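You operate a simulated robot arm through the tools that you are given. There is no shell and no other tool. Be economical: measure what you need, move in short steps, check, and stop when the job is done.

You run a simulated two-armed robot. Do the job below in one go: nothing can be reset, and whatever is moved stays where it is left.

TASK
Purge the dispenser into the shot cup up to the 15 ml line and scrap the cup.
Fine: stand the cup under the nozzle, hold the dispenser while you press its orange key, and wipe the drip off the bench with the pad; the pad goes back and the cup into the grey tray. Set down upright: shot cup. What is to be rubbed or washed off counts as gone when no trace of it is left.

The check looks at the end state, three seconds after you hand in, the way a careful person would. Anything else that was tipped, shoved, dropped, spilled or broken makes it a failure.

THE ROBOT
Two 6-joint arms with two-finger parallel grippers on one trunk, on a base that drives. Base frame: it is fixed to the floor where the robot stands at the start and does not move with it; the origin is under the middle of the robot, x ahead of it, y to its left, z up. Readings come in mm, degrees, newtons and seconds.
The left shoulder is at the start at [60, 187, 1172], the right one opposite. With the tool pointing down near the work surface each hand reaches from about 100 to 600 mm from the robot's upright axis, wherever it stands, measured 20 degrees to its own side. Places, roughly: dispenser key [600, -300, 1000]; drip on the bench [400, 300, 800]; inside of the grey tray [800, 100, 800]. Payload 1.57 kg a hand.
The tool frame of a hand sits at the grasp point between the pads (the TCP): z along the fingers, y along the line on which they close. The tips reach 30 mm beyond it. The gripper opens to 110 mm. The fingers are 24 mm wide and 12 mm thick; the gripper's body (48 by 112 mm) begins 78 mm behind the TCP.
Orientation is told as [roll, pitch, yaw] about the base's x, y, z axes, in that order, counted from this pose: with the fingers straight down and closing along the base's y, the tool's x points along the base's -x, its y along +y and its z along -z.

THE INTERFACE
- The arms move only by the tool move_arm. It takes "left_commands", "right_commands" or both (then of equal length, played together; a hand with none holds still); each is a list of rows, each a list of 3 entries, a list of its own where there are three numbers: the turn, a rotation vector about the tool's x, y, z in units of 60 degrees (1.0 is 60 degrees), then the shift along the tool's x, y, z in units of 250 mm (1.0 is 250 mm), then the gripper command, from -1 (shut) to 1 (fully open), values between in proportion. In form: [[[rx, ry, rz], [tx, ty, tz], gripper], ...]. A call has 1 to 12 rows; each row is the pose to reach, as a shift and turn from the pose commanded when the call began, along the tool's axes at that moment. A call with a number of a shift or a turn outside -1 to 1 is refused whole. Each row takes 0.2 s and may step no farther than 50 mm and 8.6 degrees from the row before; otherwise, or with a gripper value out of range, the whole call is refused. A pose out of reach is approached as far as the arm can. The call stops where the force on the tool passes 90 N (or 10 N more than at its start, if that is more) or the arm is blocked; 0.2 s more then pass. The fingers move at their own pace (about 153 mm/s each) and stop on an object; they squeeze with about 31 N. The grip force told is the motor's: it shows also when the fingers shut on nothing. Time passes only in rows, and 0.2 s behind the last, so rows that repeat a pose let the fingers close. The reply holds the time, the measured pose of the TCP, the force on the tool along the base axes, the opening and the grip force, in the units named above and with some noise, with the torque about the TCP (base axes, N m) and any sound that the robot's microphone picked up, and new pictures: "show" is both (left out), scene, wrist or none (wrist: the cameras of the hands that moved).
- Cameras (640 x 400 px; columns grow to the right, rows downward): "scene" is now at [15.9, -7.4, 1712]; the picture's right is [-0.11, -0.99, 0.00], its down [-0.76, 0.09, -0.64] and it looks along [0.64, -0.07, -0.77] (base axes); focal length 292 px, centre (320, 200). "left" rides on the left gripper at [70, -16, -141] in its tool frame; the picture's right is [0.23, 0.97, 0.00], its down [-0.85, 0.20, -0.48] and it looks along [-0.47, 0.11, 0.88] (tool axes); focal length 222 px, centre (320, 200). "right" rides on the right gripper at [70, 16, -141] in its tool frame; the picture's right is [-0.23, 0.97, 0.00], its down [-0.86, -0.20, -0.48] and it looks along [-0.47, -0.11, 0.88] (tool axes); focal length 222 px, centre (320, 200).
- slide_trunk(by): slides the trunk up (or, below 0, down) by that many mm; the arms and the scene camera ride with it, the base frame stays. It gives what a move gives, with no picture.
- base_move(legs): drives the robot by 1 to 6 legs, each [ahead, left, turn to the left] in mm, mm and degrees, along the robot's own axes; the way and the turn of a leg run together, so that a leg with both is an arc; at most 1500 mm and 180 degrees a leg. The arms and the cameras ride along, it lands a little off, and it stops where it bumps. It gives what a move gives, and a new picture of the scene camera.
- pan_tilt(pan, tilt): turns the head with the scene camera to pan (to the left, within 86 degrees either way) and tilt (down, from -29 to 69), counted from straight ahead of the robot. It gives what a move gives, and a new picture of the scene camera.
- measure_at(camera, pixels): for up to 12 pixels [column, row] of the newest picture of that camera ("zoom" is the newest enlarged one), the place [x, y, z] in the base frame of the surface seen there, good to about 2 mm. It takes no simulated time.
- close_up(camera, box): a new picture of the part [left, top, right, bottom] of that camera's present view, enlarged. It takes no simulated time.
- job_done(): hands the job in; it is judged then, once.

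Go step by step. Measure first, check grasps and placings, and put right what went wrong. The budget is 80 turns and 260 pictures, counting those below and the enlarged ones. Unless the task says otherwise, let go and move clear before handing in, and close with one line.

The tools are called after "Emit:" as a command line: name --argument value ..., lists and objects as JSON in quotes. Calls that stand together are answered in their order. move_arm: Moves the arms, as the interface text tells. Its arguments: {"type":"object","properties":{"left_commands":{"type":"array"},"right_commands":{"type":"array"},"show":{"type":"string","enum":["both","scene","wrist","none"]}},"required":[]} The other tools are called the same way: slide_trunk (by) slides the trunk up or down; base_move (legs) drives the base; pan_tilt (pan, tilt) turns the head that bears the scene camera; measure_at (camera, pixels) gives the place of the surface under pixels of a picture; close_up (camera, box) takes an enlarged picture of a part of a camera's view; job_done () hands the job in.

At the start:

```text
clock: 0.0
left_ee_pos: [437.6, 168.2, 1270.0]
left_tcp_rot: [0.0, 0.0, 0.0]
left_contact_force: [1.2, 0.2, 0.3]
left_torque: [0.05, 0.0, -0.02]
left_width: 110.0
left_grip_force: 0.0
right_ee_pos: [389.0, -116.3, 1286.1]
right_tcp_rot: [0.0, 0.0, -0.1]
right_contact_force: [0.5, -0.2, 0.4]
right_torque: [-0.01, -0.01, -0.01]
right_width: 110.1
right_grip_force: 0.1
trunk travel left (down, up): [-800.0, 190.0]
robot x, y, heading: [4.8, -1.1, 0.1]
head pan, tilt: [-6.4, 50.3]
```

scene: 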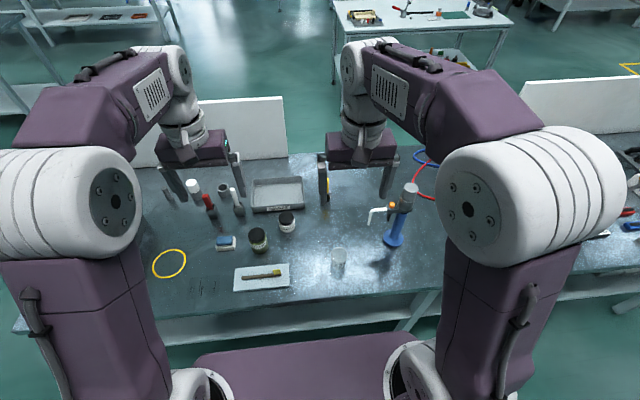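
right: 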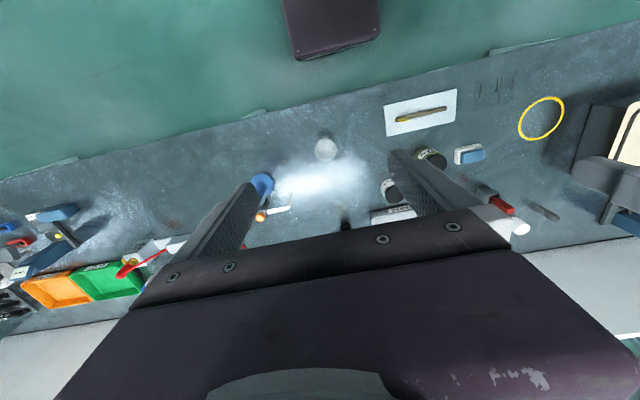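
left: 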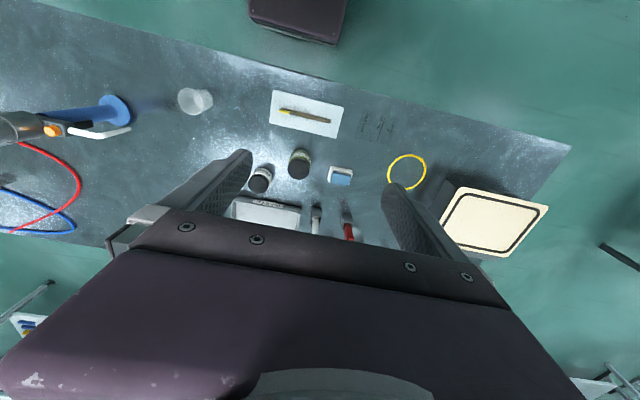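

The scene shows a dispenser near (395,215), a cup at (338,260), the pad likely at (225,243), and a grey tray at (278,193). I'll enlarge these parts first.

Emit:
close_up --camera "scene" --box '[310, 150, 450, 290]'

Emit:
close_up --camera "scene" --box '[140, 160, 320, 310]'

Emit:
measure_at --camera "scene" --pixels '[[338, 252], [338, 272], [372, 212], [391, 206], [410, 187], [394, 240], [226, 240], [278, 195], [168, 263], [372, 222], [202, 285], [287, 217]]'

```text
2.86 times, centred on (380, 220) of scene
```

zoom: 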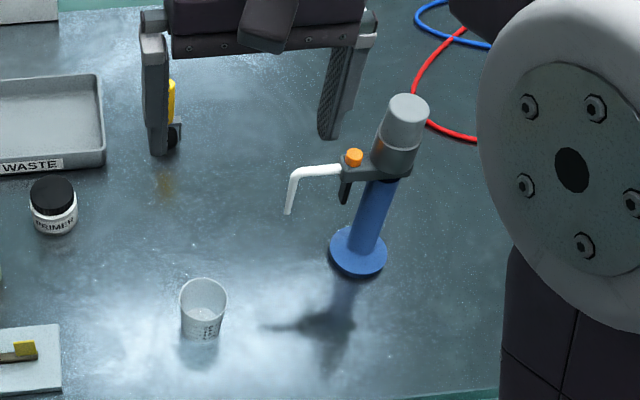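

```text
2.67 times, centred on (230, 235) of scene
```

zoom: 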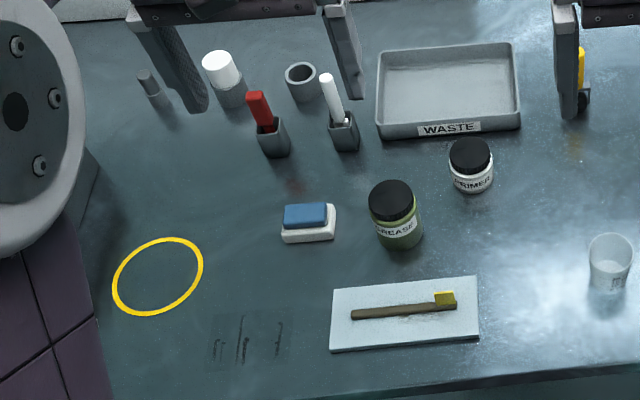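

```text
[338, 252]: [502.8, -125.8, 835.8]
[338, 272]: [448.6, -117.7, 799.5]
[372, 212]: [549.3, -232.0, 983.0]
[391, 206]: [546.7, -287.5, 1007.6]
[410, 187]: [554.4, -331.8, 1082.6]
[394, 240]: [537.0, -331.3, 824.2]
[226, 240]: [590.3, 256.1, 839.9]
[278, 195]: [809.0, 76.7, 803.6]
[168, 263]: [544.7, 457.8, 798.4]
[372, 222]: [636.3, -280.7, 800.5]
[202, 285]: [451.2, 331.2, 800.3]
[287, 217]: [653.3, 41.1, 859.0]
```

The marks near zoom (245,340) are the likely drip, and there are brownish smudges elsewhere. I'll look closer at those and at the pad and dispenser.

Emit:
close_up --camera "left" --box '[260, 80, 440, 200]'

Emit:
close_up --camera "scene" --box '[190, 225, 250, 305]'

Emit:
close_up --camera "scene" --box '[360, 170, 424, 250]'

Emit:
close_up --camera "scene" --box '[310, 235, 370, 285]'

```text
3.33 times, centred on (350, 140) of left
```

zoom: 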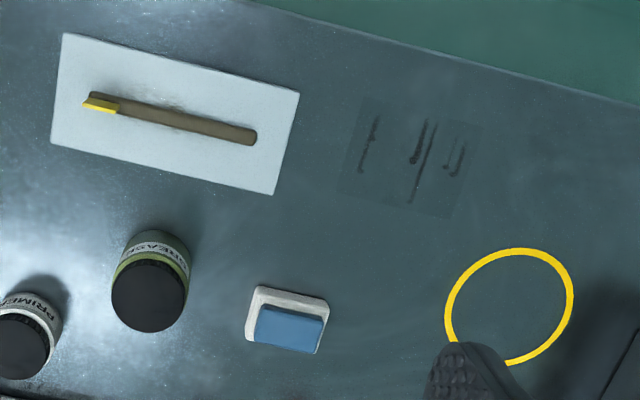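

```text
5.00 times, centred on (220, 265) of scene
```

zoom: 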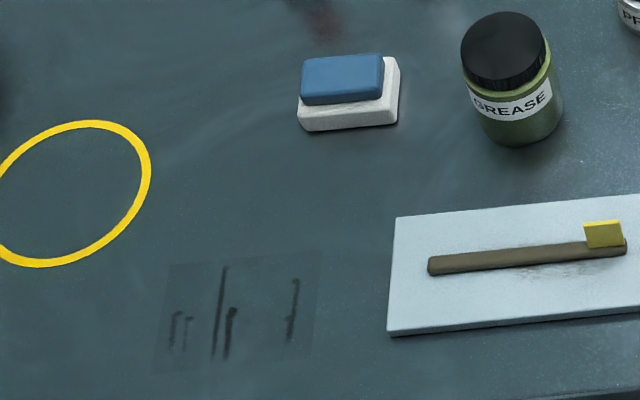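

```text
5.00 times, centred on (392, 210) of scene
```

zoom: 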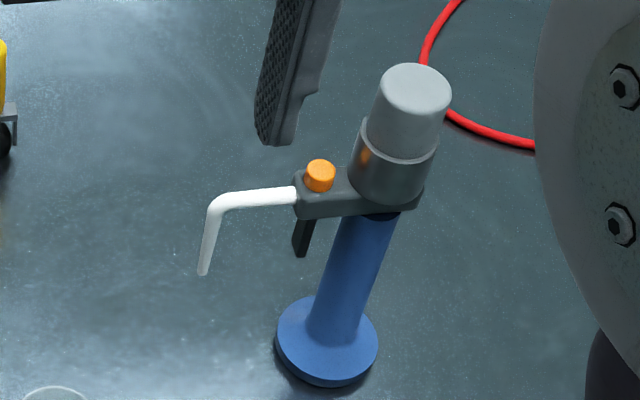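

```text
8.00 times, centred on (340, 260) of scene
```

zoom: 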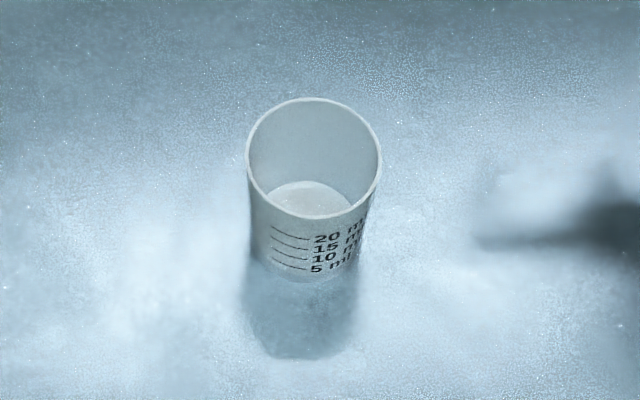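

The drip is a rectangular patch with dark streaks at about (450,300), and the pad has a white felt base with a blue grip. I'll measure key features, then tilt the head down to see the bench edge and my base clearance.

Emit:
close_up --camera "scene" --box '[360, 170, 424, 250]'

Emit:
measure_at --camera "zoom" --pixels '[[320, 167], [203, 272], [203, 255], [215, 200], [414, 85], [385, 85], [443, 85], [300, 250], [330, 375], [285, 335], [375, 335], [362, 240]]'

Emit:
pan_tilt --pan 0 --tilt 69

```text
5.00 times, centred on (392, 210) of scene
```

zoom: 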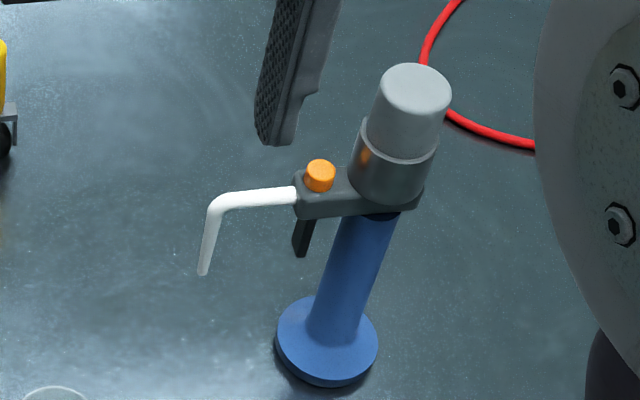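

```text
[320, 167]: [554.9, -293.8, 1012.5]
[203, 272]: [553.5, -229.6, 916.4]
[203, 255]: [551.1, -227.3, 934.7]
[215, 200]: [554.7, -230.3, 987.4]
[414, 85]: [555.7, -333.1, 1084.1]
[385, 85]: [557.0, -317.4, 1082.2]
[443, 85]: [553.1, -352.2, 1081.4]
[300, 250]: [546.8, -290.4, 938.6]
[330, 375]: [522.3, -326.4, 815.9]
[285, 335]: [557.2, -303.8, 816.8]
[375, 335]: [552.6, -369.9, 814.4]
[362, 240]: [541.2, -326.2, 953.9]
```

```text
clock: 0.8
left_ee_pos: [438.2, 167.4, 1271.0]
left_tcp_rot: [-0.1, 0.0, 0.0]
left_contact_force: [0.0, 0.1, 0.5]
left_torque: [0.01, 0.0, 0.02]
left_width: 109.9
left_grip_force: 0.1
right_ee_pos: [388.3, -116.5, 1285.6]
right_tcp_rot: [0.0, 0.0, 0.0]
right_contact_force: [0.3, 0.5, 0.1]
right_torque: [0.01, 0.03, -0.01]
right_width: 109.8
right_grip_force: 0.0
trunk travel left (down, up): [-800.0, 190.0]
robot x, y, heading: [1.9, 1.3, -0.1]
head pan, tilt: [0.0, 68.8]
```

scene: 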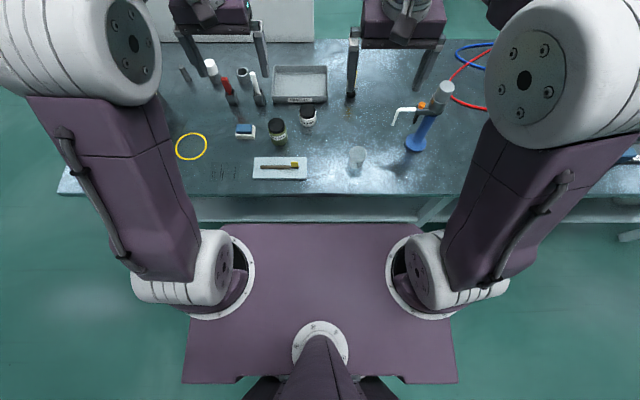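

The purple platform front edge is at row ~224 and the bench edge at row ~195. I'll measure the clearances.

Emit:
measure_at --camera "scene" --pixels '[[320, 230], [320, 192], [320, 210], [240, 250], [195, 375], [185, 170], [228, 170], [208, 172], [240, 131], [300, 100], [410, 150], [357, 165]]'

Emit:
close_up --camera "scene" --box '[160, 120, 320, 220]'

Emit:
close_up --camera "scene" --box '[170, 50, 330, 150]'

```text
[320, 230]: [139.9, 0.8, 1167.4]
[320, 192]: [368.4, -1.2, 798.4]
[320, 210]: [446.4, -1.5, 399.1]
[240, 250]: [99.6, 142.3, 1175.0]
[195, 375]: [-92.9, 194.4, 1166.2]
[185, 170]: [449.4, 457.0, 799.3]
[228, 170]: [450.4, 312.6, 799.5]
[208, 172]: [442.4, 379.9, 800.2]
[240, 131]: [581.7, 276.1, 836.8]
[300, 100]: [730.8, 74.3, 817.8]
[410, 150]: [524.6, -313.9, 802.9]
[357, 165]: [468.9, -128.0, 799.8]
```

```text
4.00 times, centred on (240, 170) of scene
```

zoom: 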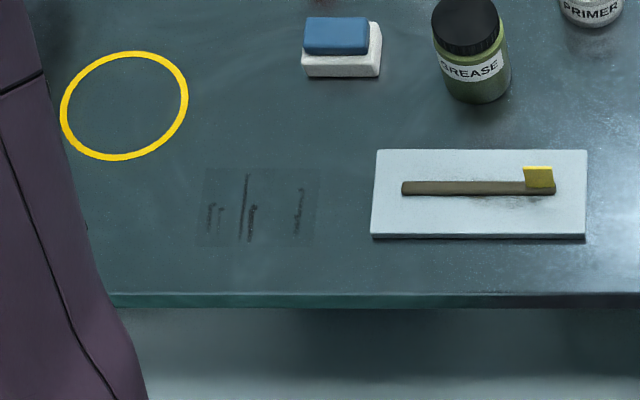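

```text
4.00 times, centred on (250, 100) of scene
```

zoom: 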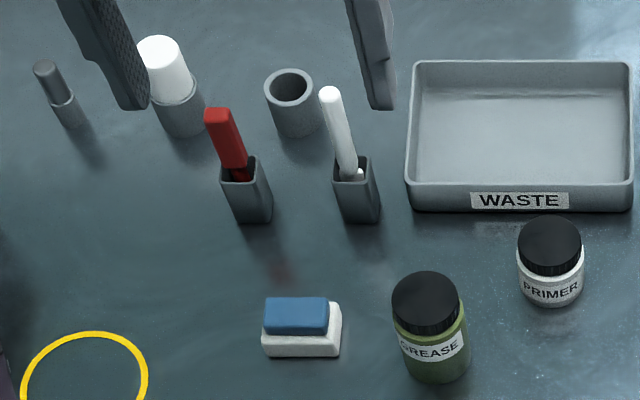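

The bench front edge is at x=368 and the platform clears it at z 1167. I'll drive a bit ahead and to the right so that the dispenser is central.

Emit:
base_move --legs '[[0, -280, 0], [80, 0, 0]]'

```text
clock: 3.4
left_ee_pos: [511.0, -112.2, 1272.9]
left_tcp_rot: [-0.1, -0.4, 0.0]
left_contact_force: [-0.1, 0.0, 0.3]
left_torque: [-0.01, -0.04, -0.01]
left_width: 110.0
left_grip_force: 0.0
right_ee_pos: [460.5, -398.5, 1287.4]
right_tcp_rot: [0.1, -0.2, 0.1]
right_contact_force: [-0.4, 0.4, -0.5]
right_torque: [-0.01, -0.07, 0.02]
right_width: 110.0
right_grip_force: 0.0
trunk travel left (down, up): [-800.0, 190.0]
robot x, y, heading: [78.0, -282.6, -0.1]
head pan, tilt: [0.0, 68.8]
```

scene: 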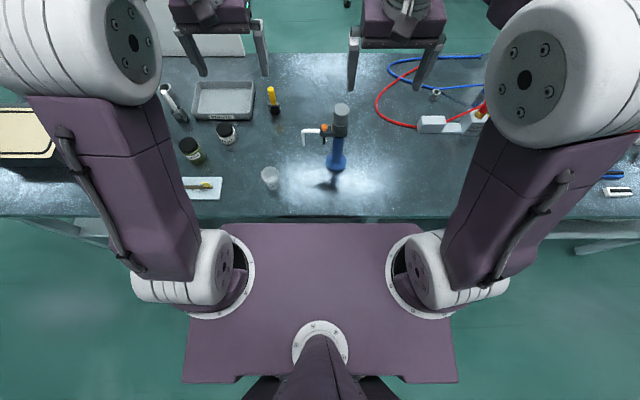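

The base landed well; the cup is at (270,177) and the dispenser at (337,130). I'll enlarge and measure both.

Emit:
close_up --camera "scene" --box '[294, 96, 358, 176]'

Emit:
measure_at --camera "zoom" --pixels '[[300, 200], [270, 170], [330, 170], [320, 222], [270, 300], [390, 300], [330, 345]]'

Emit:
close_up --camera "scene" --box '[240, 160, 300, 200]'

```text
5.00 times, centred on (326, 136) of scene
```

zoom: 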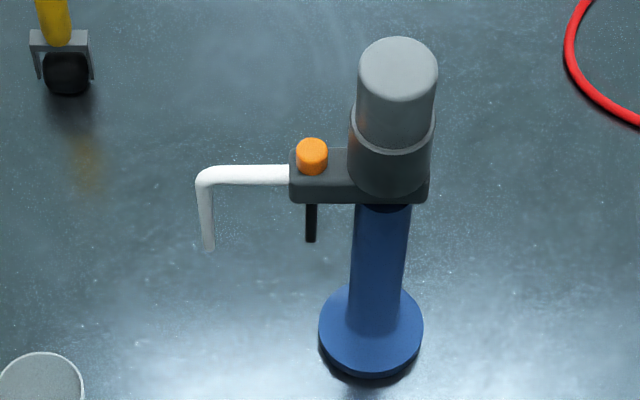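

```text
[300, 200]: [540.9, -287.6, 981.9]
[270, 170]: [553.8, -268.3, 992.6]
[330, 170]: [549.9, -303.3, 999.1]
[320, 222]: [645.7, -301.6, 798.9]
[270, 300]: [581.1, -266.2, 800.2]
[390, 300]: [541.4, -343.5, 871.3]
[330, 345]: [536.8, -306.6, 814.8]
```

```text
10.00 times, centred on (270, 180) of scene
```

zoom: 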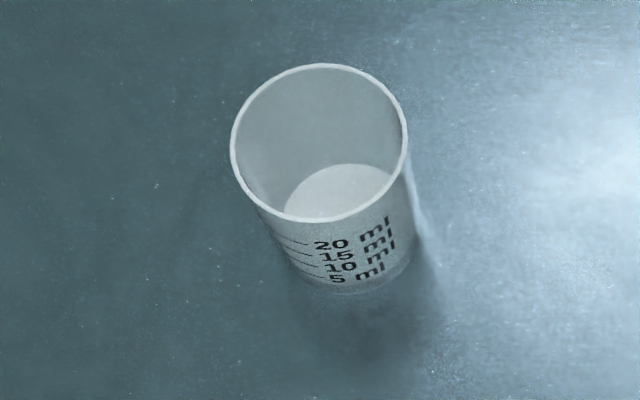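

Emit:
measure_at --camera "zoom" --pixels '[[320, 66], [234, 150], [406, 140], [333, 217], [340, 185], [293, 247], [300, 257], [308, 265], [314, 276], [355, 292], [340, 205], [362, 285]]'

Emit:
close_up --camera "right" --box '[160, 60, 480, 260]'

```text
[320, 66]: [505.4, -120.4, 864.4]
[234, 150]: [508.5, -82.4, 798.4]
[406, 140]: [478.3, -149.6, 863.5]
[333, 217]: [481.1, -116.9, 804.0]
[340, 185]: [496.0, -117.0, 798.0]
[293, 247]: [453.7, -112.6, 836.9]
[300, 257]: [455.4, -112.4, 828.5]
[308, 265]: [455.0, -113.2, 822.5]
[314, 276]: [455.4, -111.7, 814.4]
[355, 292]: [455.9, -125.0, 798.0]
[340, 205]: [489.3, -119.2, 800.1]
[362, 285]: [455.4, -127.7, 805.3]
```

```text
2.00 times, centred on (320, 160) of right
```

zoom: 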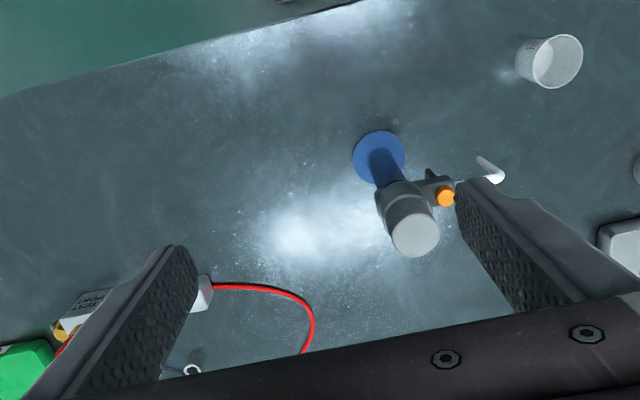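

Cup: centre about (479,-122), rim z 864, width about 52, with the 15 ml line at z ≈ 828.5. The nozzle tip is at about (553,-228,912). I'll tilt the left hand 40° forward so its body clears the nozzle, and go over the cup.

Emit:
move_arm --left_commands '[[[0, -0.111, 0], [0.02, -0.007, 0.16], 1], [[0, -0.222, 0], [0.04, -0.013, 0.32], 1], [[0, -0.333, 0], [0.06, -0.02, 0.48], 1], [[0, -0.444, 0], [0.08, -0.027, 0.64], 1], [[0, -0.555, 0], [0.11, -0.033, 0.8], 1], [[0, -0.667, 0], [0.128, -0.04, 0.96], 1]]' --show "both"

```text
clock: 4.8
left_ee_pos: [499.3, -113.6, 1115.8]
left_tcp_rot: [1.5, -25.8, -0.1]
left_contact_force: [-0.3, 0.5, -0.2]
left_torque: [0.03, 0.01, 0.0]
left_width: 109.9
left_grip_force: 0.1
left hand out of reach, approached as far as the arm can: row 4, 5, 6
right_ee_pos: [468.1, -398.3, 1285.4]
right_tcp_rot: [0.0, 0.0, 0.1]
right_contact_force: [0.9, 0.7, -0.5]
right_torque: [-0.01, 0.0, -0.02]
right_width: 110.1
right_grip_force: 0.0
trunk travel left (down, up): [-800.0, 190.0]
robot x, y, heading: [81.5, -284.3, 0.1]
head pan, tilt: [0.0, 68.8]
```

scene: 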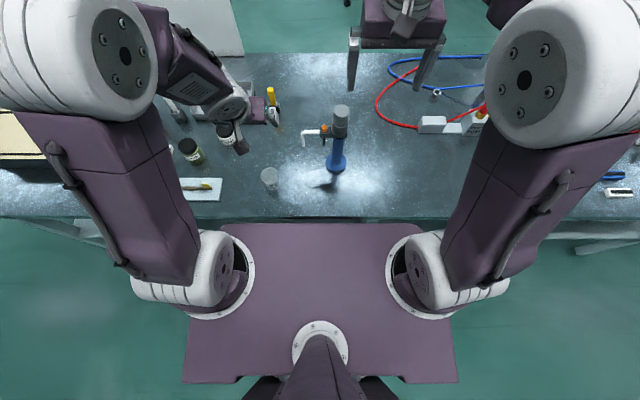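
left: 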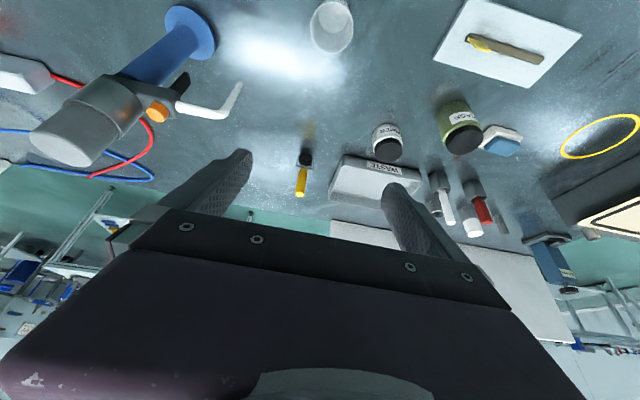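

The left hand ran out of reach at −26°: the wrist is too close and high for a forward tilt. Lowering the trunk and backing off a little will turn the forearm forward.

Emit:
base_move --legs '[[-70, 0, 0]]'

Emit:
slide_trunk --by -140

```text
clock: 5.8
left_ee_pos: [436.4, -114.6, 1113.5]
left_tcp_rot: [1.5, -25.6, 0.0]
left_contact_force: [1.1, -0.4, 0.5]
left_torque: [-0.02, 0.04, 0.0]
left_width: 110.2
left_grip_force: 0.1
right_ee_pos: [404.9, -399.1, 1283.7]
right_tcp_rot: [0.0, 0.3, 0.0]
right_contact_force: [-0.7, 0.0, 0.2]
right_torque: [-0.01, 0.09, -0.01]
right_width: 109.9
right_grip_force: 0.1
trunk travel left (down, up): [-800.0, 190.0]
robot x, y, heading: [7.7, -282.6, 0.2]
head pan, tilt: [0.0, 68.8]
```

scene: 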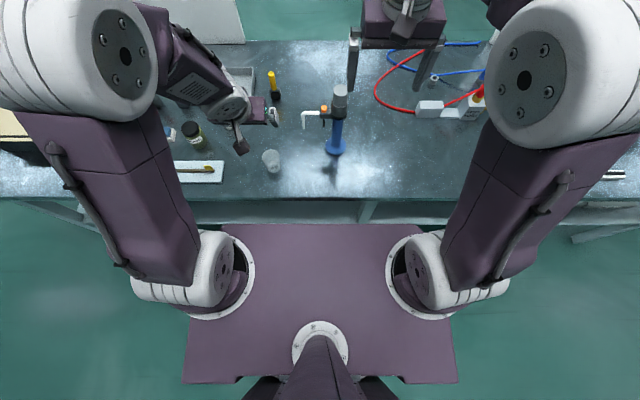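

```text
clock: 7.5
left_ee_pos: [432.7, -113.7, 975.2]
left_tcp_rot: [1.4, -26.0, 0.0]
left_contact_force: [0.6, 0.2, 0.7]
left_torque: [0.02, 0.02, 0.0]
left_width: 109.9
left_grip_force: 0.0
right_ee_pos: [399.4, -398.0, 1145.1]
right_tcp_rot: [0.0, 0.0, 0.0]
right_contact_force: [0.3, -0.6, -1.0]
right_torque: [-0.03, -0.01, 0.01]
right_width: 110.3
right_grip_force: 0.0
trunk travel left (down, up): [-660.0, 330.0]
robot x, y, heading: [10.5, -280.9, 0.1]
head pan, tilt: [0.0, 68.8]
```

The left hand is now at (433,-114,975) with pitch −26°. I'll make a small step forward with more tilt to check reach and the command reference.

Emit:
move_arm --left_commands '[[[0, -0.06, 0], [-0.065, -0.016, 0.076], 1], [[0, -0.12, 0], [-0.13, -0.032, 0.152], 1]]' --show "wrist"

```text
clock: 8.1
left_ee_pos: [478.1, -120.9, 955.9]
left_tcp_rot: [1.4, -32.8, 0.4]
left_contact_force: [0.4, -0.7, -0.2]
left_torque: [0.06, 0.02, 0.02]
left_width: 110.4
left_grip_force: 0.1
left hand out of reach, approached as far as the arm can: row 1
right_ee_pos: [401.4, -398.2, 1145.0]
right_tcp_rot: [0.1, 0.1, 0.0]
right_contact_force: [0.3, 0.3, -0.6]
right_torque: [-0.04, 0.05, 0.0]
right_width: 109.9
right_grip_force: 0.0
trunk travel left (down, up): [-660.0, 330.0]
robot x, y, heading: [12.3, -281.1, 0.2]
head pan, tilt: [0.0, 68.8]
```

left: 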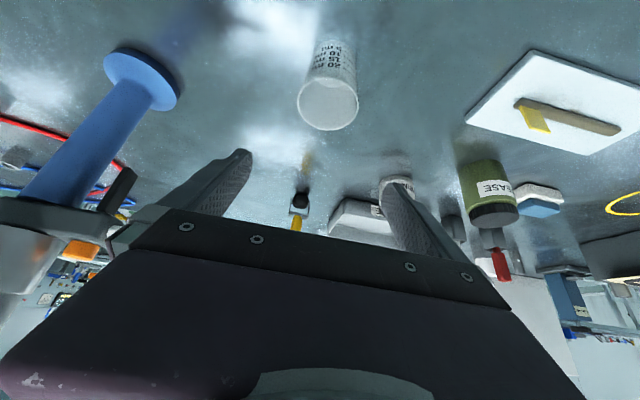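

The reach works now. I'll check the cup's rim from the left camera before descending.

Emit:
close_up --camera "left" --box '[280, 30, 380, 140]'

Emit:
measure_at --camera "left" --pixels '[[299, 98], [357, 98], [328, 80], [328, 129], [310, 60], [354, 60], [312, 43], [352, 43]]'

```text
3.64 times, centred on (330, 85) of left
```

zoom: 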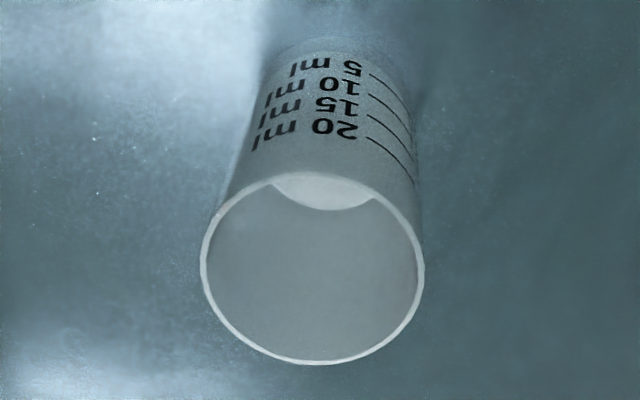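

```text
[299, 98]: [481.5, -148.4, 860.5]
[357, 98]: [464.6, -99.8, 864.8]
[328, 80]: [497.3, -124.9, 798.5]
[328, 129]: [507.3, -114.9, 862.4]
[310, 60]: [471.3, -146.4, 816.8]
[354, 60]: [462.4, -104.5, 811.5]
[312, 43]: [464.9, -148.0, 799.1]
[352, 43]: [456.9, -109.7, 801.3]
```

The rim centre is about (480,-123). I'll descend straight over the cup with the fingers open on either side in y.

Emit:
move_arm --left_commands '[[[0, -0.028, 0], [0.082, -0.003, 0.132], 1], [[0, -0.056, 0], [0.163, -0.005, 0.263], 1], [[0, -0.083, 0], [0.245, -0.008, 0.395], 1]]' --show "both"

```text
clock: 8.9
left_ee_pos: [501.0, -126.0, 852.9]
left_tcp_rot: [4.3, -37.2, -1.9]
left_contact_force: [-0.1, 0.5, 0.5]
left_torque: [-0.01, -0.01, -0.01]
left_width: 110.1
left_grip_force: 0.0
left hand out of reach, approached as far as the arm can: row 2, 3
right_ee_pos: [400.1, -398.5, 1145.8]
right_tcp_rot: [0.0, 0.1, 0.1]
right_contact_force: [-0.2, 0.4, 0.6]
right_torque: [0.03, -0.02, -0.01]
right_width: 110.1
right_grip_force: 0.0
trunk travel left (down, up): [-660.0, 330.0]
robot x, y, heading: [9.4, -280.4, 0.0]
head pan, tilt: [0.0, 68.8]
```

scene: 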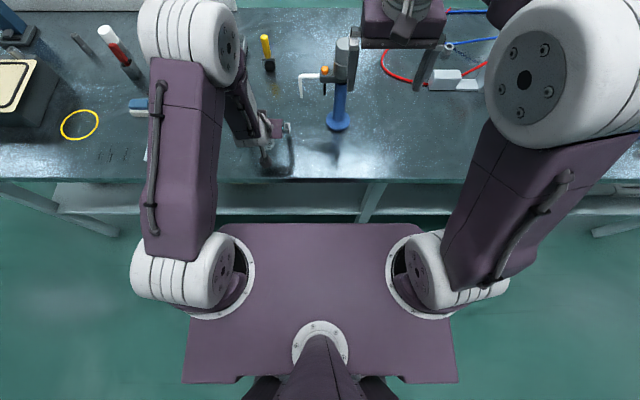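
left: 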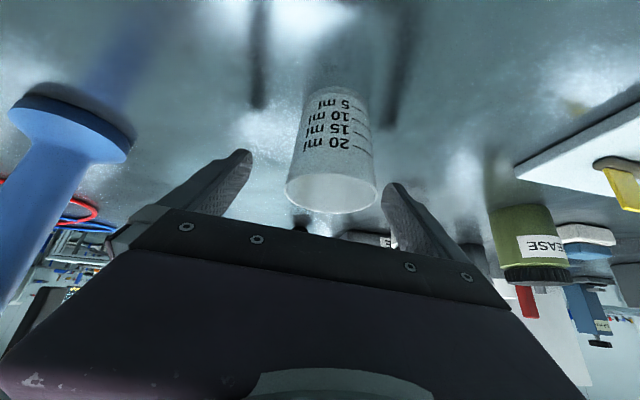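

The hand stopped at x=501, 21 mm too far forward and rolled 4°. A small base retreat and trunk drop brings it into range without moving the arm.

Emit:
base_move --legs '[[-40, 0, 0]]'

Emit:
slide_trunk --by -25

```text
clock: 9.8
left_ee_pos: [463.6, -125.4, 853.0]
left_tcp_rot: [4.3, -37.0, -1.7]
left_contact_force: [0.0, 0.7, 0.1]
left_torque: [0.03, 0.01, 0.01]
left_width: 110.2
left_grip_force: 0.1
right_ee_pos: [363.3, -399.3, 1145.0]
right_tcp_rot: [0.1, 0.1, 0.0]
right_contact_force: [0.8, 0.6, -0.4]
right_torque: [-0.01, 0.03, -0.02]
right_width: 110.1
right_grip_force: 0.0
trunk travel left (down, up): [-660.0, 330.0]
robot x, y, heading: [-28.7, -281.7, 0.0]
head pan, tilt: [0.0, 68.8]
```

scene: 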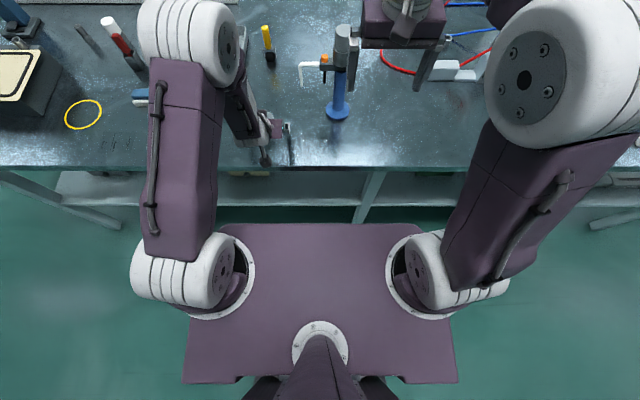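

```text
clock: 10.5
left_ee_pos: [462.0, -126.0, 834.4]
left_tcp_rot: [4.4, -38.0, -1.6]
left_contact_force: [-3.0, -0.2, 38.1]
left_torque: [-2.14, -0.28, -0.09]
left_width: 108.6
left_grip_force: 0.1
right_ee_pos: [355.7, -400.5, 1122.0]
right_tcp_rot: [0.0, -0.2, 0.1]
right_contact_force: [0.8, 0.1, -0.2]
right_torque: [0.03, 0.01, 0.03]
right_width: 109.9
right_grip_force: 0.0
trunk travel left (down, up): [-635.0, 355.0]
robot x, y, heading: [-24.0, -281.8, 0.1]
head pan, tilt: [0.0, 68.8]
```

There's 38 N upward, so the rolled fingertips are touching the bench. I'll lift 16 mm, square the hand up and centre it on the cup.

Emit:
move_arm --left_commands '[[[0, 0, 0], [-0.04, 0, -0.05], 1], [[0.041, 0, -0.066], [-0.093, 0.012, 0.0], 1], [[0.041, 0, -0.066], [-0.093, 0.012, 0.0], 1]]' --show "wrist"

```text
clock: 11.3
left_ee_pos: [493.4, -124.2, 853.0]
left_tcp_rot: [1.0, -36.6, 2.2]
left_contact_force: [-0.1, 0.8, 0.3]
left_torque: [-0.02, 0.0, 0.02]
left_width: 110.1
left_grip_force: 0.1
left hand out of reach, approached as far as the arm can: row 2, 3
right_ee_pos: [360.7, -399.0, 1120.7]
right_tcp_rot: [0.1, 0.1, 0.0]
right_contact_force: [-0.2, -0.3, 0.2]
right_torque: [0.0, 0.0, -0.03]
right_width: 109.8
right_grip_force: 0.1
trunk travel left (down, up): [-635.0, 355.0]
robot x, y, heading: [-31.2, -283.2, 0.1]
head pan, tilt: [0.0, 68.8]
```

left: 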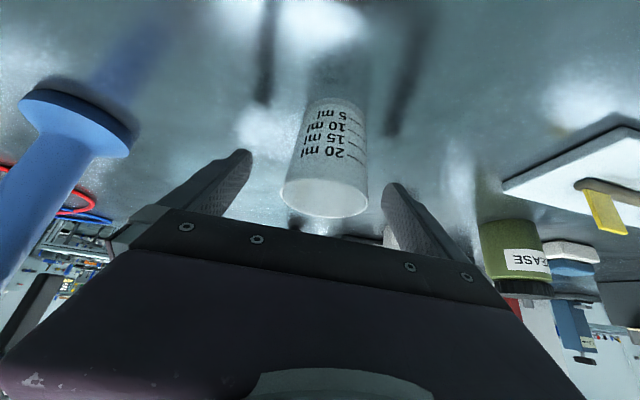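

The orientation is square now, but x=493 is 13 mm ahead of the cup. I'll back the base by that amount.

Emit:
base_move --legs '[[-13, 0, 0]]'

```text
clock: 12.1
left_ee_pos: [481.5, -124.3, 853.0]
left_tcp_rot: [0.9, -36.6, 2.1]
left_contact_force: [0.2, -0.4, 0.5]
left_torque: [0.04, 0.01, -0.02]
left_width: 110.1
left_grip_force: 0.0
right_ee_pos: [347.5, -398.4, 1120.0]
right_tcp_rot: [0.0, 0.1, 0.1]
right_contact_force: [-0.4, -0.3, -0.6]
right_torque: [0.0, 0.01, 0.03]
right_width: 109.7
right_grip_force: 0.1
trunk travel left (down, up): [-635.0, 355.0]
robot x, y, heading: [-44.8, -280.0, 0.2]
head pan, tilt: [0.0, 68.8]
```

scene: 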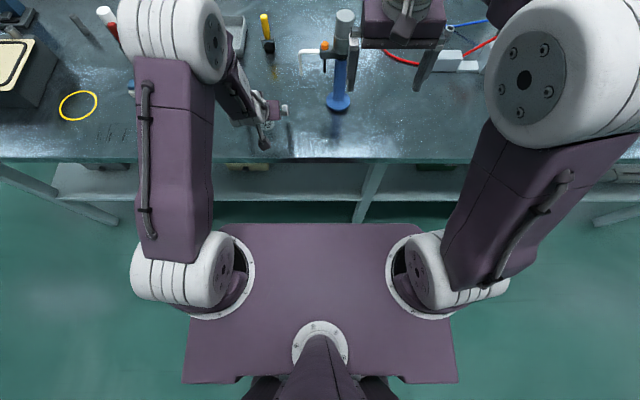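

The hand is centred on the cup at (481.5,-124). I'll close gently in stages.

Emit:
move_arm --left_commands '[[[0, 0, 0], [0, 0, 0], 0.02], [[0, 0, 0], [0, 0, 0], 0.02], [[0, 0, 0], [0, 0, 0], -0.06], [[0, 0, 0], [0, 0, 0], -0.12], [[0, 0, 0], [0, 0, 0], -0.18]]' --show "wrist"

```text
clock: 13.3
left_ee_pos: [478.9, -124.0, 853.9]
left_tcp_rot: [0.9, -36.8, 2.0]
left_contact_force: [0.5, -0.9, -0.1]
left_torque: [-0.01, 0.0, 0.0]
left_width: 54.5
left_grip_force: 31.0
right_ee_pos: [346.7, -399.5, 1119.9]
right_tcp_rot: [0.0, 0.0, 0.1]
right_contact_force: [0.8, 0.5, 0.3]
right_torque: [-0.02, -0.01, 0.01]
right_width: 110.3
right_grip_force: 0.0
trunk travel left (down, up): [-635.0, 355.0]
robot x, y, heading: [-42.4, -280.3, 0.0]
head pan, tilt: [0.0, 68.8]
```

left: 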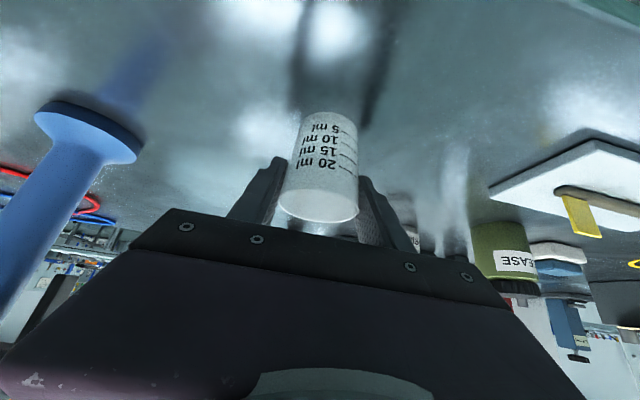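

The cup is held at width 54.5 and undamaged. I'll lift 12 mm, shift to y=-228, then move forward towards the nozzle, checking before lowering.

Emit:
move_arm --left_commands '[[[0, 0, 0], [-0.029, 0, -0.038], -0.18], [[0, 0, 0], [-0.025, -0.14, -0.041], -0.18], [[0, 0, 0], [-0.021, -0.28, -0.044], -0.18], [[0, 0, 0], [-0.017, -0.416, -0.047], -0.18], [[0, 0, 0], [-0.075, -0.419, -0.01], -0.18]]' --show "both"

```text
clock: 14.5
left_ee_pos: [499.5, -228.3, 864.1]
left_tcp_rot: [0.9, -36.7, 2.2]
left_contact_force: [-0.2, 0.5, -0.8]
left_torque: [-0.03, -0.02, -0.05]
left_width: 54.9
left_grip_force: 31.5
right_ee_pos: [348.1, -397.7, 1120.4]
right_tcp_rot: [0.0, 0.2, 0.0]
right_contact_force: [0.8, 0.4, -0.5]
right_torque: [0.01, -0.01, 0.0]
right_width: 110.1
right_grip_force: 0.1
trunk travel left (down, up): [-635.0, 355.0]
robot x, y, heading: [-43.1, -277.5, -0.1]
head pan, tilt: [0.0, 68.8]
```

scene: 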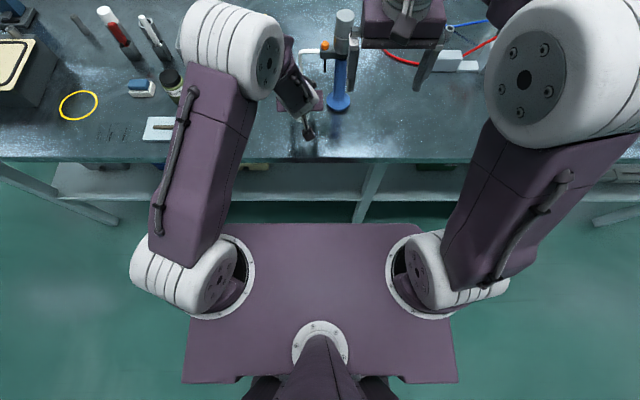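
left: 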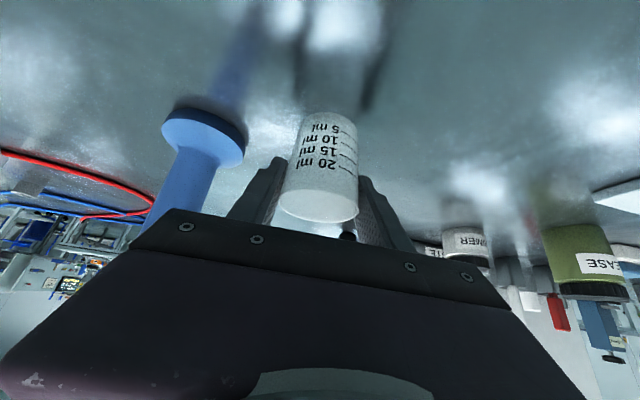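

The cup follows well at (499.5,-228). I'll re-measure the nozzle from the present view before going under it.

Emit:
close_up --camera "scene" --box '[280, 0, 376, 120]'

Emit:
measure_at --camera "scene" --pixels '[[301, 72], [301, 76], [301, 68], [300, 60], [301, 52], [325, 44], [338, 105], [344, 12], [344, 30], [344, 40], [325, 66], [342, 70]]'

```text
3.33 times, centred on (328, 60) of scene
```

zoom: 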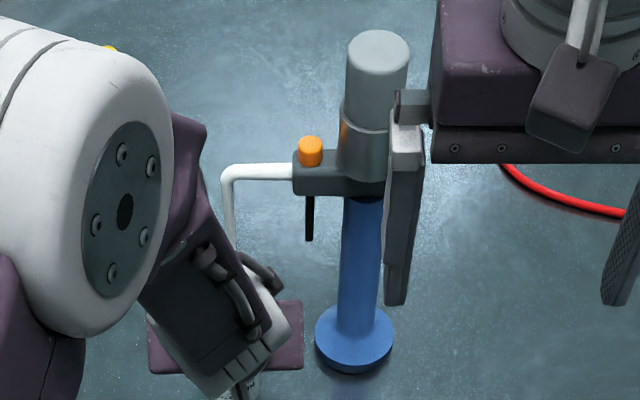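

```text
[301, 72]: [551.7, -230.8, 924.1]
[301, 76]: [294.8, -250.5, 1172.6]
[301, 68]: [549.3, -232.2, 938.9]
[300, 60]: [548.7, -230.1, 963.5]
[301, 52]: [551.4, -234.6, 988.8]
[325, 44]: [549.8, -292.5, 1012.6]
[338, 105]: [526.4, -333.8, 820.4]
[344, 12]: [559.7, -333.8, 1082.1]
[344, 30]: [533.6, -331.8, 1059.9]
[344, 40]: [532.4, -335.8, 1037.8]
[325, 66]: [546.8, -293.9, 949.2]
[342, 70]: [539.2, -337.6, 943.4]
```

The nozzle axis is about (554,-230). I'll move forward 54 mm and lower the cup onto the bench.

Emit:
move_arm --left_commands '[[[0, 0, 0], [-0.087, -0.008, 0.065], -0.18], [[0, 0, 0], [-0.174, -0.016, 0.131], -0.18], [[0, 0, 0], [-0.174, -0.016, 0.131], -0.18], [[0, 0, 0], [-0.16, -0.016, 0.149], -0.18], [[0, 0, 0], [-0.15, -0.016, 0.163], -0.18]]' --show "wrist"

```text
clock: 15.7
left_ee_pos: [552.2, -227.4, 854.9]
left_tcp_rot: [0.9, -36.8, 2.1]
left_contact_force: [-0.4, 0.1, -0.4]
left_torque: [0.01, -0.02, -0.01]
left_width: 54.4
left_grip_force: 31.2
right_ee_pos: [346.0, -398.9, 1120.3]
right_tcp_rot: [0.1, 0.0, 0.0]
right_contact_force: [0.8, 0.5, 1.0]
right_torque: [-0.02, -0.01, -0.04]
right_width: 110.1
right_grip_force: 0.1
trunk travel left (down, up): [-635.0, 355.0]
robot x, y, heading: [-39.2, -281.6, 0.1]
head pan, tilt: [0.0, 68.8]
```

left: 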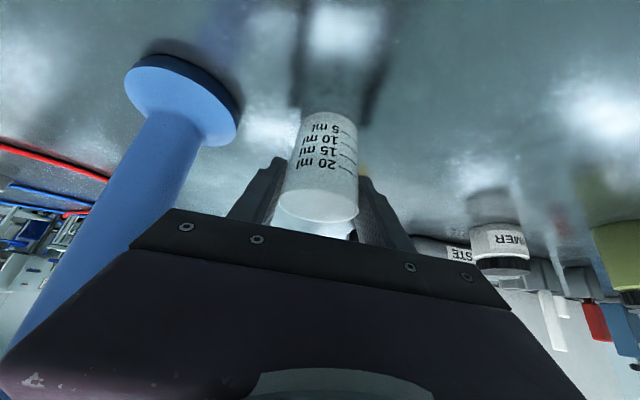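

The cup is about 1 mm above the bench at (552,-227). I'll lower the last bit and open.

Emit:
move_arm --left_commands '[[[0, 0, 0], [0.003, -0.008, 0.004], -0.18], [[0, 0, 0], [0.006, -0.008, 0.008], -0.18], [[0, 0, 0], [0.006, -0.008, 0.008], -0.18], [[0, 0, 0], [0.006, -0.008, 0.008], 0.1], [[0, 0, 0], [0.006, -0.008, 0.008], 0.3]]' --show "wrist"

```text
clock: 16.9
left_ee_pos: [552.3, -230.9, 852.6]
left_tcp_rot: [0.9, -36.7, 2.1]
left_contact_force: [0.3, 0.1, 0.4]
left_torque: [0.0, 0.04, 0.01]
left_width: 71.7
left_grip_force: 0.0
right_ee_pos: [345.8, -398.5, 1120.5]
right_tcp_rot: [-0.1, 0.0, 0.0]
right_contact_force: [-0.9, 0.7, 0.5]
right_torque: [0.02, -0.02, 0.01]
right_width: 109.8
right_grip_force: 0.2
trunk travel left (down, up): [-635.0, 355.0]
robot x, y, heading: [-43.1, -280.9, 0.1]
head pan, tilt: [0.0, 68.8]
```

left: 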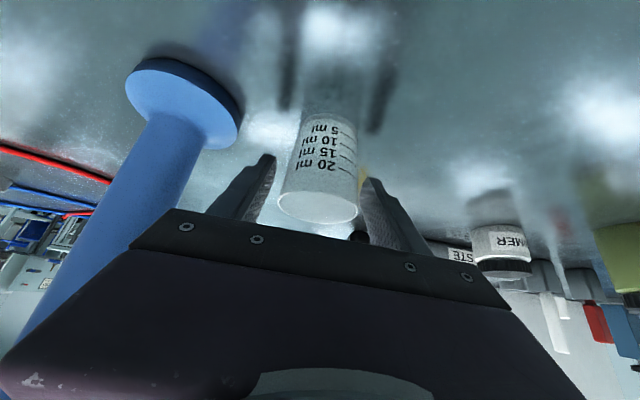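

The cup stands free. I'll retreat along −x, then rise while unwinding the tilt.

Emit:
move_arm --left_commands '[[[0, 0, 0], [0.112, 0.005, -0.084], 0.3], [[0, 0, 0], [0.224, 0.01, -0.168], 0.3], [[0, 0.12, 0], [0.128, 0.01, -0.296], 0.3], [[0, 0.24, 0], [0.032, 0.01, -0.424], 0.3], [[0, 0.36, 0], [-0.064, 0.01, -0.552], 0.3], [[0, 0.48, 0], [-0.16, 0.01, -0.68], 0.3], [[0, 0.6, 0], [-0.256, 0.01, -0.808], 0.3], [[0, 0.6, 0], [-0.352, 0.01, -0.936], 0.0]]' --show "both"

```text
clock: 18.7
left_ee_pos: [481.7, -233.9, 1092.4]
left_tcp_rot: [0.7, -0.7, 2.5]
left_contact_force: [0.5, -0.7, -0.8]
left_torque: [-0.01, 0.02, 0.03]
left_width: 55.0
left_grip_force: 0.0
right_ee_pos: [346.9, -398.8, 1120.7]
right_tcp_rot: [0.0, 0.0, 0.0]
right_contact_force: [-0.3, -0.2, 0.5]
right_torque: [-0.03, -0.02, -0.01]
right_width: 109.9
right_grip_force: 0.1
trunk travel left (down, up): [-635.0, 355.0]
robot x, y, heading: [-43.9, -276.9, -0.1]
head pan, tilt: [0.0, 68.8]
```

scene: 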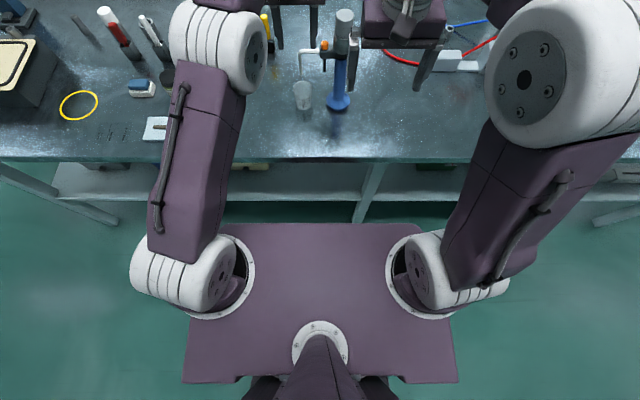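
left: 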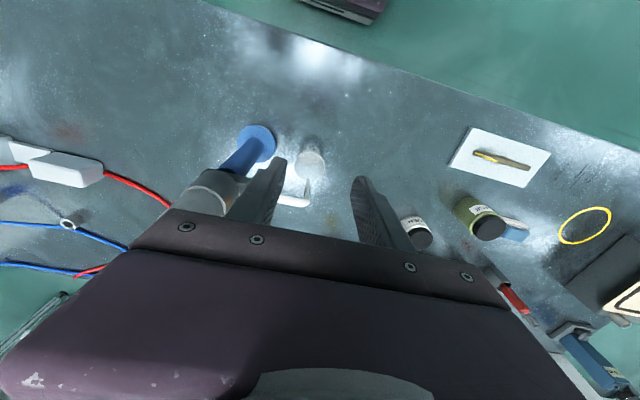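

The cup now stands under the nozzle at (302,95). I'll check the alignment.

Emit:
close_up --camera "scene" --box '[280, 30, 360, 120]'

Emit:
measure_at --camera "zoom" --pixels '[[160, 230], [200, 246], [128, 246], [165, 262], [172, 212], [172, 200], [170, 275]]'

Emit:
close_up --camera "left" --box '[170, 110, 350, 240]'

```text
4.44 times, centred on (320, 75) of scene
```

zoom: 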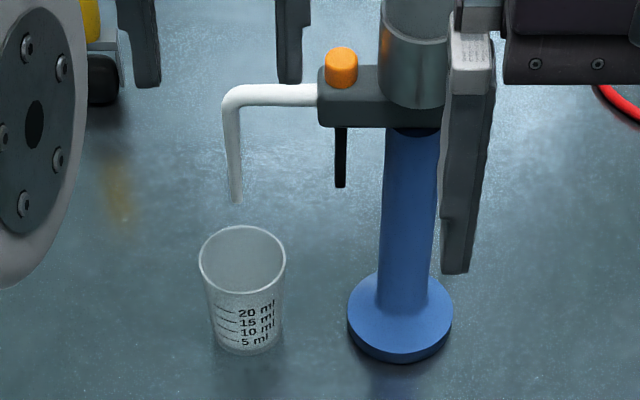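

```text
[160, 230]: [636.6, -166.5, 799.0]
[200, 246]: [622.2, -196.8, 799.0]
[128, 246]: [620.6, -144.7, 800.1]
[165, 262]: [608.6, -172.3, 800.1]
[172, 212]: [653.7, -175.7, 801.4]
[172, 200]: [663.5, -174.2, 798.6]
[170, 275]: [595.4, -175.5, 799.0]
```

```text
3.08 times, centred on (260, 175) of left
```

zoom: 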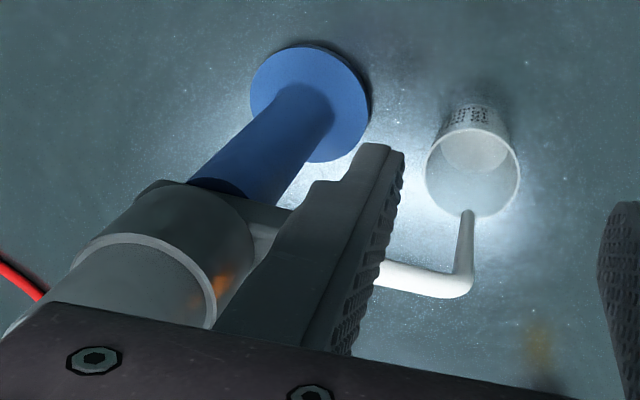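

Both views show the nozzle tip over the cup opening. I'll measure the rim and tip exactly.

Emit:
close_up --camera "scene" --box '[280, 30, 360, 120]'

Emit:
measure_at --camera "zoom" --pixels '[[236, 198], [235, 180], [242, 228], [201, 262], [284, 262], [243, 292], [341, 55], [330, 55], [353, 55], [341, 80], [415, 10], [440, 100]]'

```text
4.44 times, centred on (320, 75) of scene
```

zoom: 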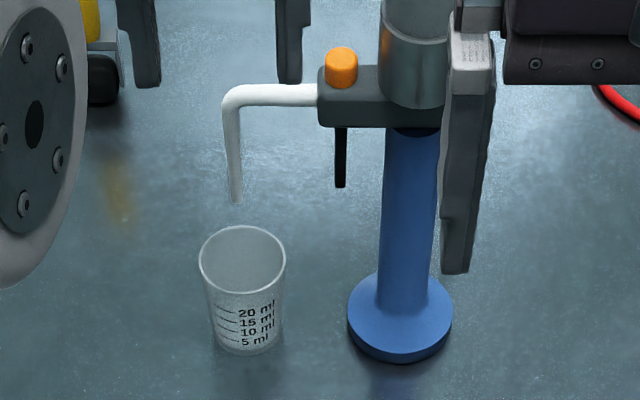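

```text
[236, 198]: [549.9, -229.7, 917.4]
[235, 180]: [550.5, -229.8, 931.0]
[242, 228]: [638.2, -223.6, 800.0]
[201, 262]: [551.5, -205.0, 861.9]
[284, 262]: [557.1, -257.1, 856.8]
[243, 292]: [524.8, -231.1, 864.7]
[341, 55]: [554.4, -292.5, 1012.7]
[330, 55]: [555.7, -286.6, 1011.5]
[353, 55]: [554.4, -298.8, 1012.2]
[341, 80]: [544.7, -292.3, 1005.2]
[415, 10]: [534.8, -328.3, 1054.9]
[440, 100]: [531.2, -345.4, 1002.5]
```

The cup rim centre (551,-231) matches the nozzle (553,-230). Next I'll drive 80 mm ahead so both hands reach the dispenser comfortably, after raising the right hand clear of its top.

Emit:
move_arm --right_commands '[[[0, 0, -0.14], [0, 0, -0.08], 1], [[0, 0, -0.28], [0, 0, -0.16], 1], [[0, 0, -0.42], [0, 0, -0.24], 1], [[0, 0, -0.56], [0, 0, -0.3], 1], [[0, 0, -0.7], [0, 0, -0.3], 1], [[0, 0, -0.84], [0, 0, -0.3], 1], [[0, 0, -0.98], [0, 0, -0.3], 1]]' --left_commands '[[[0, 0, 0.14], [0, 0.03, -0.06], 0], [[0, 0, 0.28], [0, 0.06, -0.12], 0], [[0, 0, 0.42], [0, 0.1, -0.18], -0.3], [[0, 0, 0.56], [0, 0.14, -0.24], -0.6], [[0, 0, 0.7], [0, 0.18, -0.28], -1], [[0, 0, 0.84], [0, 0.2, -0.28], -1], [[0, 0, 0.98], [0, 0.2, -0.28], -1]]' --show "none"

Emit:
base_move --legs '[[80, 0, 0]]'

```text
clock: 20.3
left_ee_pos: [489.9, -185.2, 1117.7]
left_tcp_rot: [0.9, 0.3, -56.4]
left_contact_force: [0.1, -0.2, -0.4]
left_torque: [0.0, 0.04, 0.02]
left_width: 0.2
left_grip_force: 21.6
left hand out of reach, approached as far as the arm can: row 2, 3, 4, 5, 6, 7
right_ee_pos: [348.0, -400.0, 1194.9]
right_tcp_rot: [0.2, 0.0, 58.9]
right_contact_force: [1.0, 0.6, -0.4]
right_torque: [-0.02, 0.0, 0.01]
right_width: 110.0
right_grip_force: 0.1
trunk travel left (down, up): [-635.0, 355.0]
robot x, y, heading: [-39.4, -279.7, 0.2]
head pan, tilt: [0.0, 68.8]
```

```text
clock: 21.3
left_ee_pos: [568.0, -185.4, 1119.8]
left_tcp_rot: [1.1, 0.2, -56.1]
left_contact_force: [0.1, 0.0, -0.4]
left_torque: [-0.03, 0.04, -0.02]
left_width: 0.0
left_grip_force: 21.5
right_ee_pos: [427.3, -397.3, 1195.8]
right_tcp_rot: [0.1, 0.0, 58.9]
right_contact_force: [0.0, -0.8, 0.8]
right_torque: [0.01, 0.01, -0.02]
right_width: 110.1
right_grip_force: 0.0
trunk travel left (down, up): [-635.0, 355.0]
robot x, y, heading: [37.5, -281.0, 0.1]
head pan, tilt: [0.0, 68.8]
```

scene: 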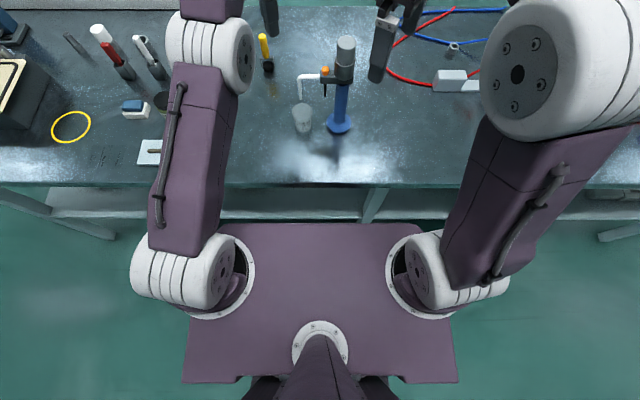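

The right hand is at (427,-397,1196) and the left, closed, is at (568,-185,1120). I'll finish the yaws and bring the right hand beside and above the dispenser head.

Emit:
move_arm --right_commands '[[[0, 0, -0.103], [-0.058, -0.086, 0], 1], [[0, 0, -0.207], [-0.116, -0.171, 0], 1], [[0, 0, -0.31], [-0.174, -0.257, 0], 1], [[0, 0, -0.413], [-0.232, -0.342, 0], 1], [[0, 0, -0.517], [-0.29, -0.428, 0], 1]]' --left_commands '[[[0, 0, 0.113], [0, 0, 0], -1], [[0, 0, 0.227], [0, 0, 0], -1], [[0, 0, 0.34], [0, 0, 0], -1], [[0, 0, 0.453], [0, 0, 0], -1], [[0, 0, 0.567], [0, 0, 0], -1]]' --show "scene"

```text
clock: 22.5
left_ee_pos: [568.3, -185.0, 1119.2]
left_tcp_rot: [0.7, 0.6, -90.3]
left_contact_force: [-0.4, -0.7, -0.6]
left_torque: [0.01, 0.01, 0.0]
left_width: 0.0
left_grip_force: 21.2
right_ee_pos: [531.2, -397.4, 1177.6]
right_tcp_rot: [0.1, 0.0, 90.0]
right_contact_force: [-0.2, -0.3, 0.3]
right_torque: [0.02, -0.02, 0.03]
right_width: 109.9
right_grip_force: 0.0
right hand out of reach, approached as far as the arm can: row 4, 5
trunk travel left (down, up): [-635.0, 355.0]
robot x, y, heading: [40.1, -283.1, 0.2]
head pan, tilt: [0.0, 68.8]
```

scene: 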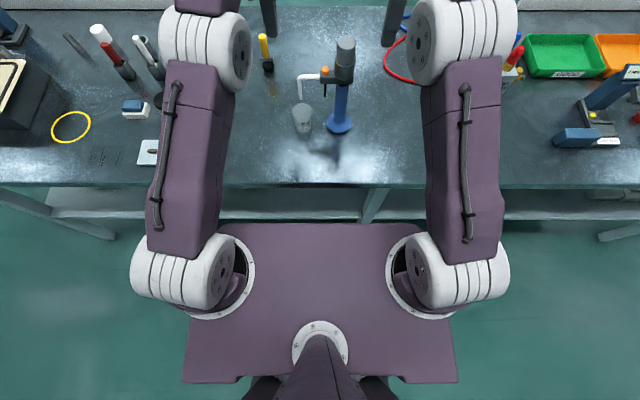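

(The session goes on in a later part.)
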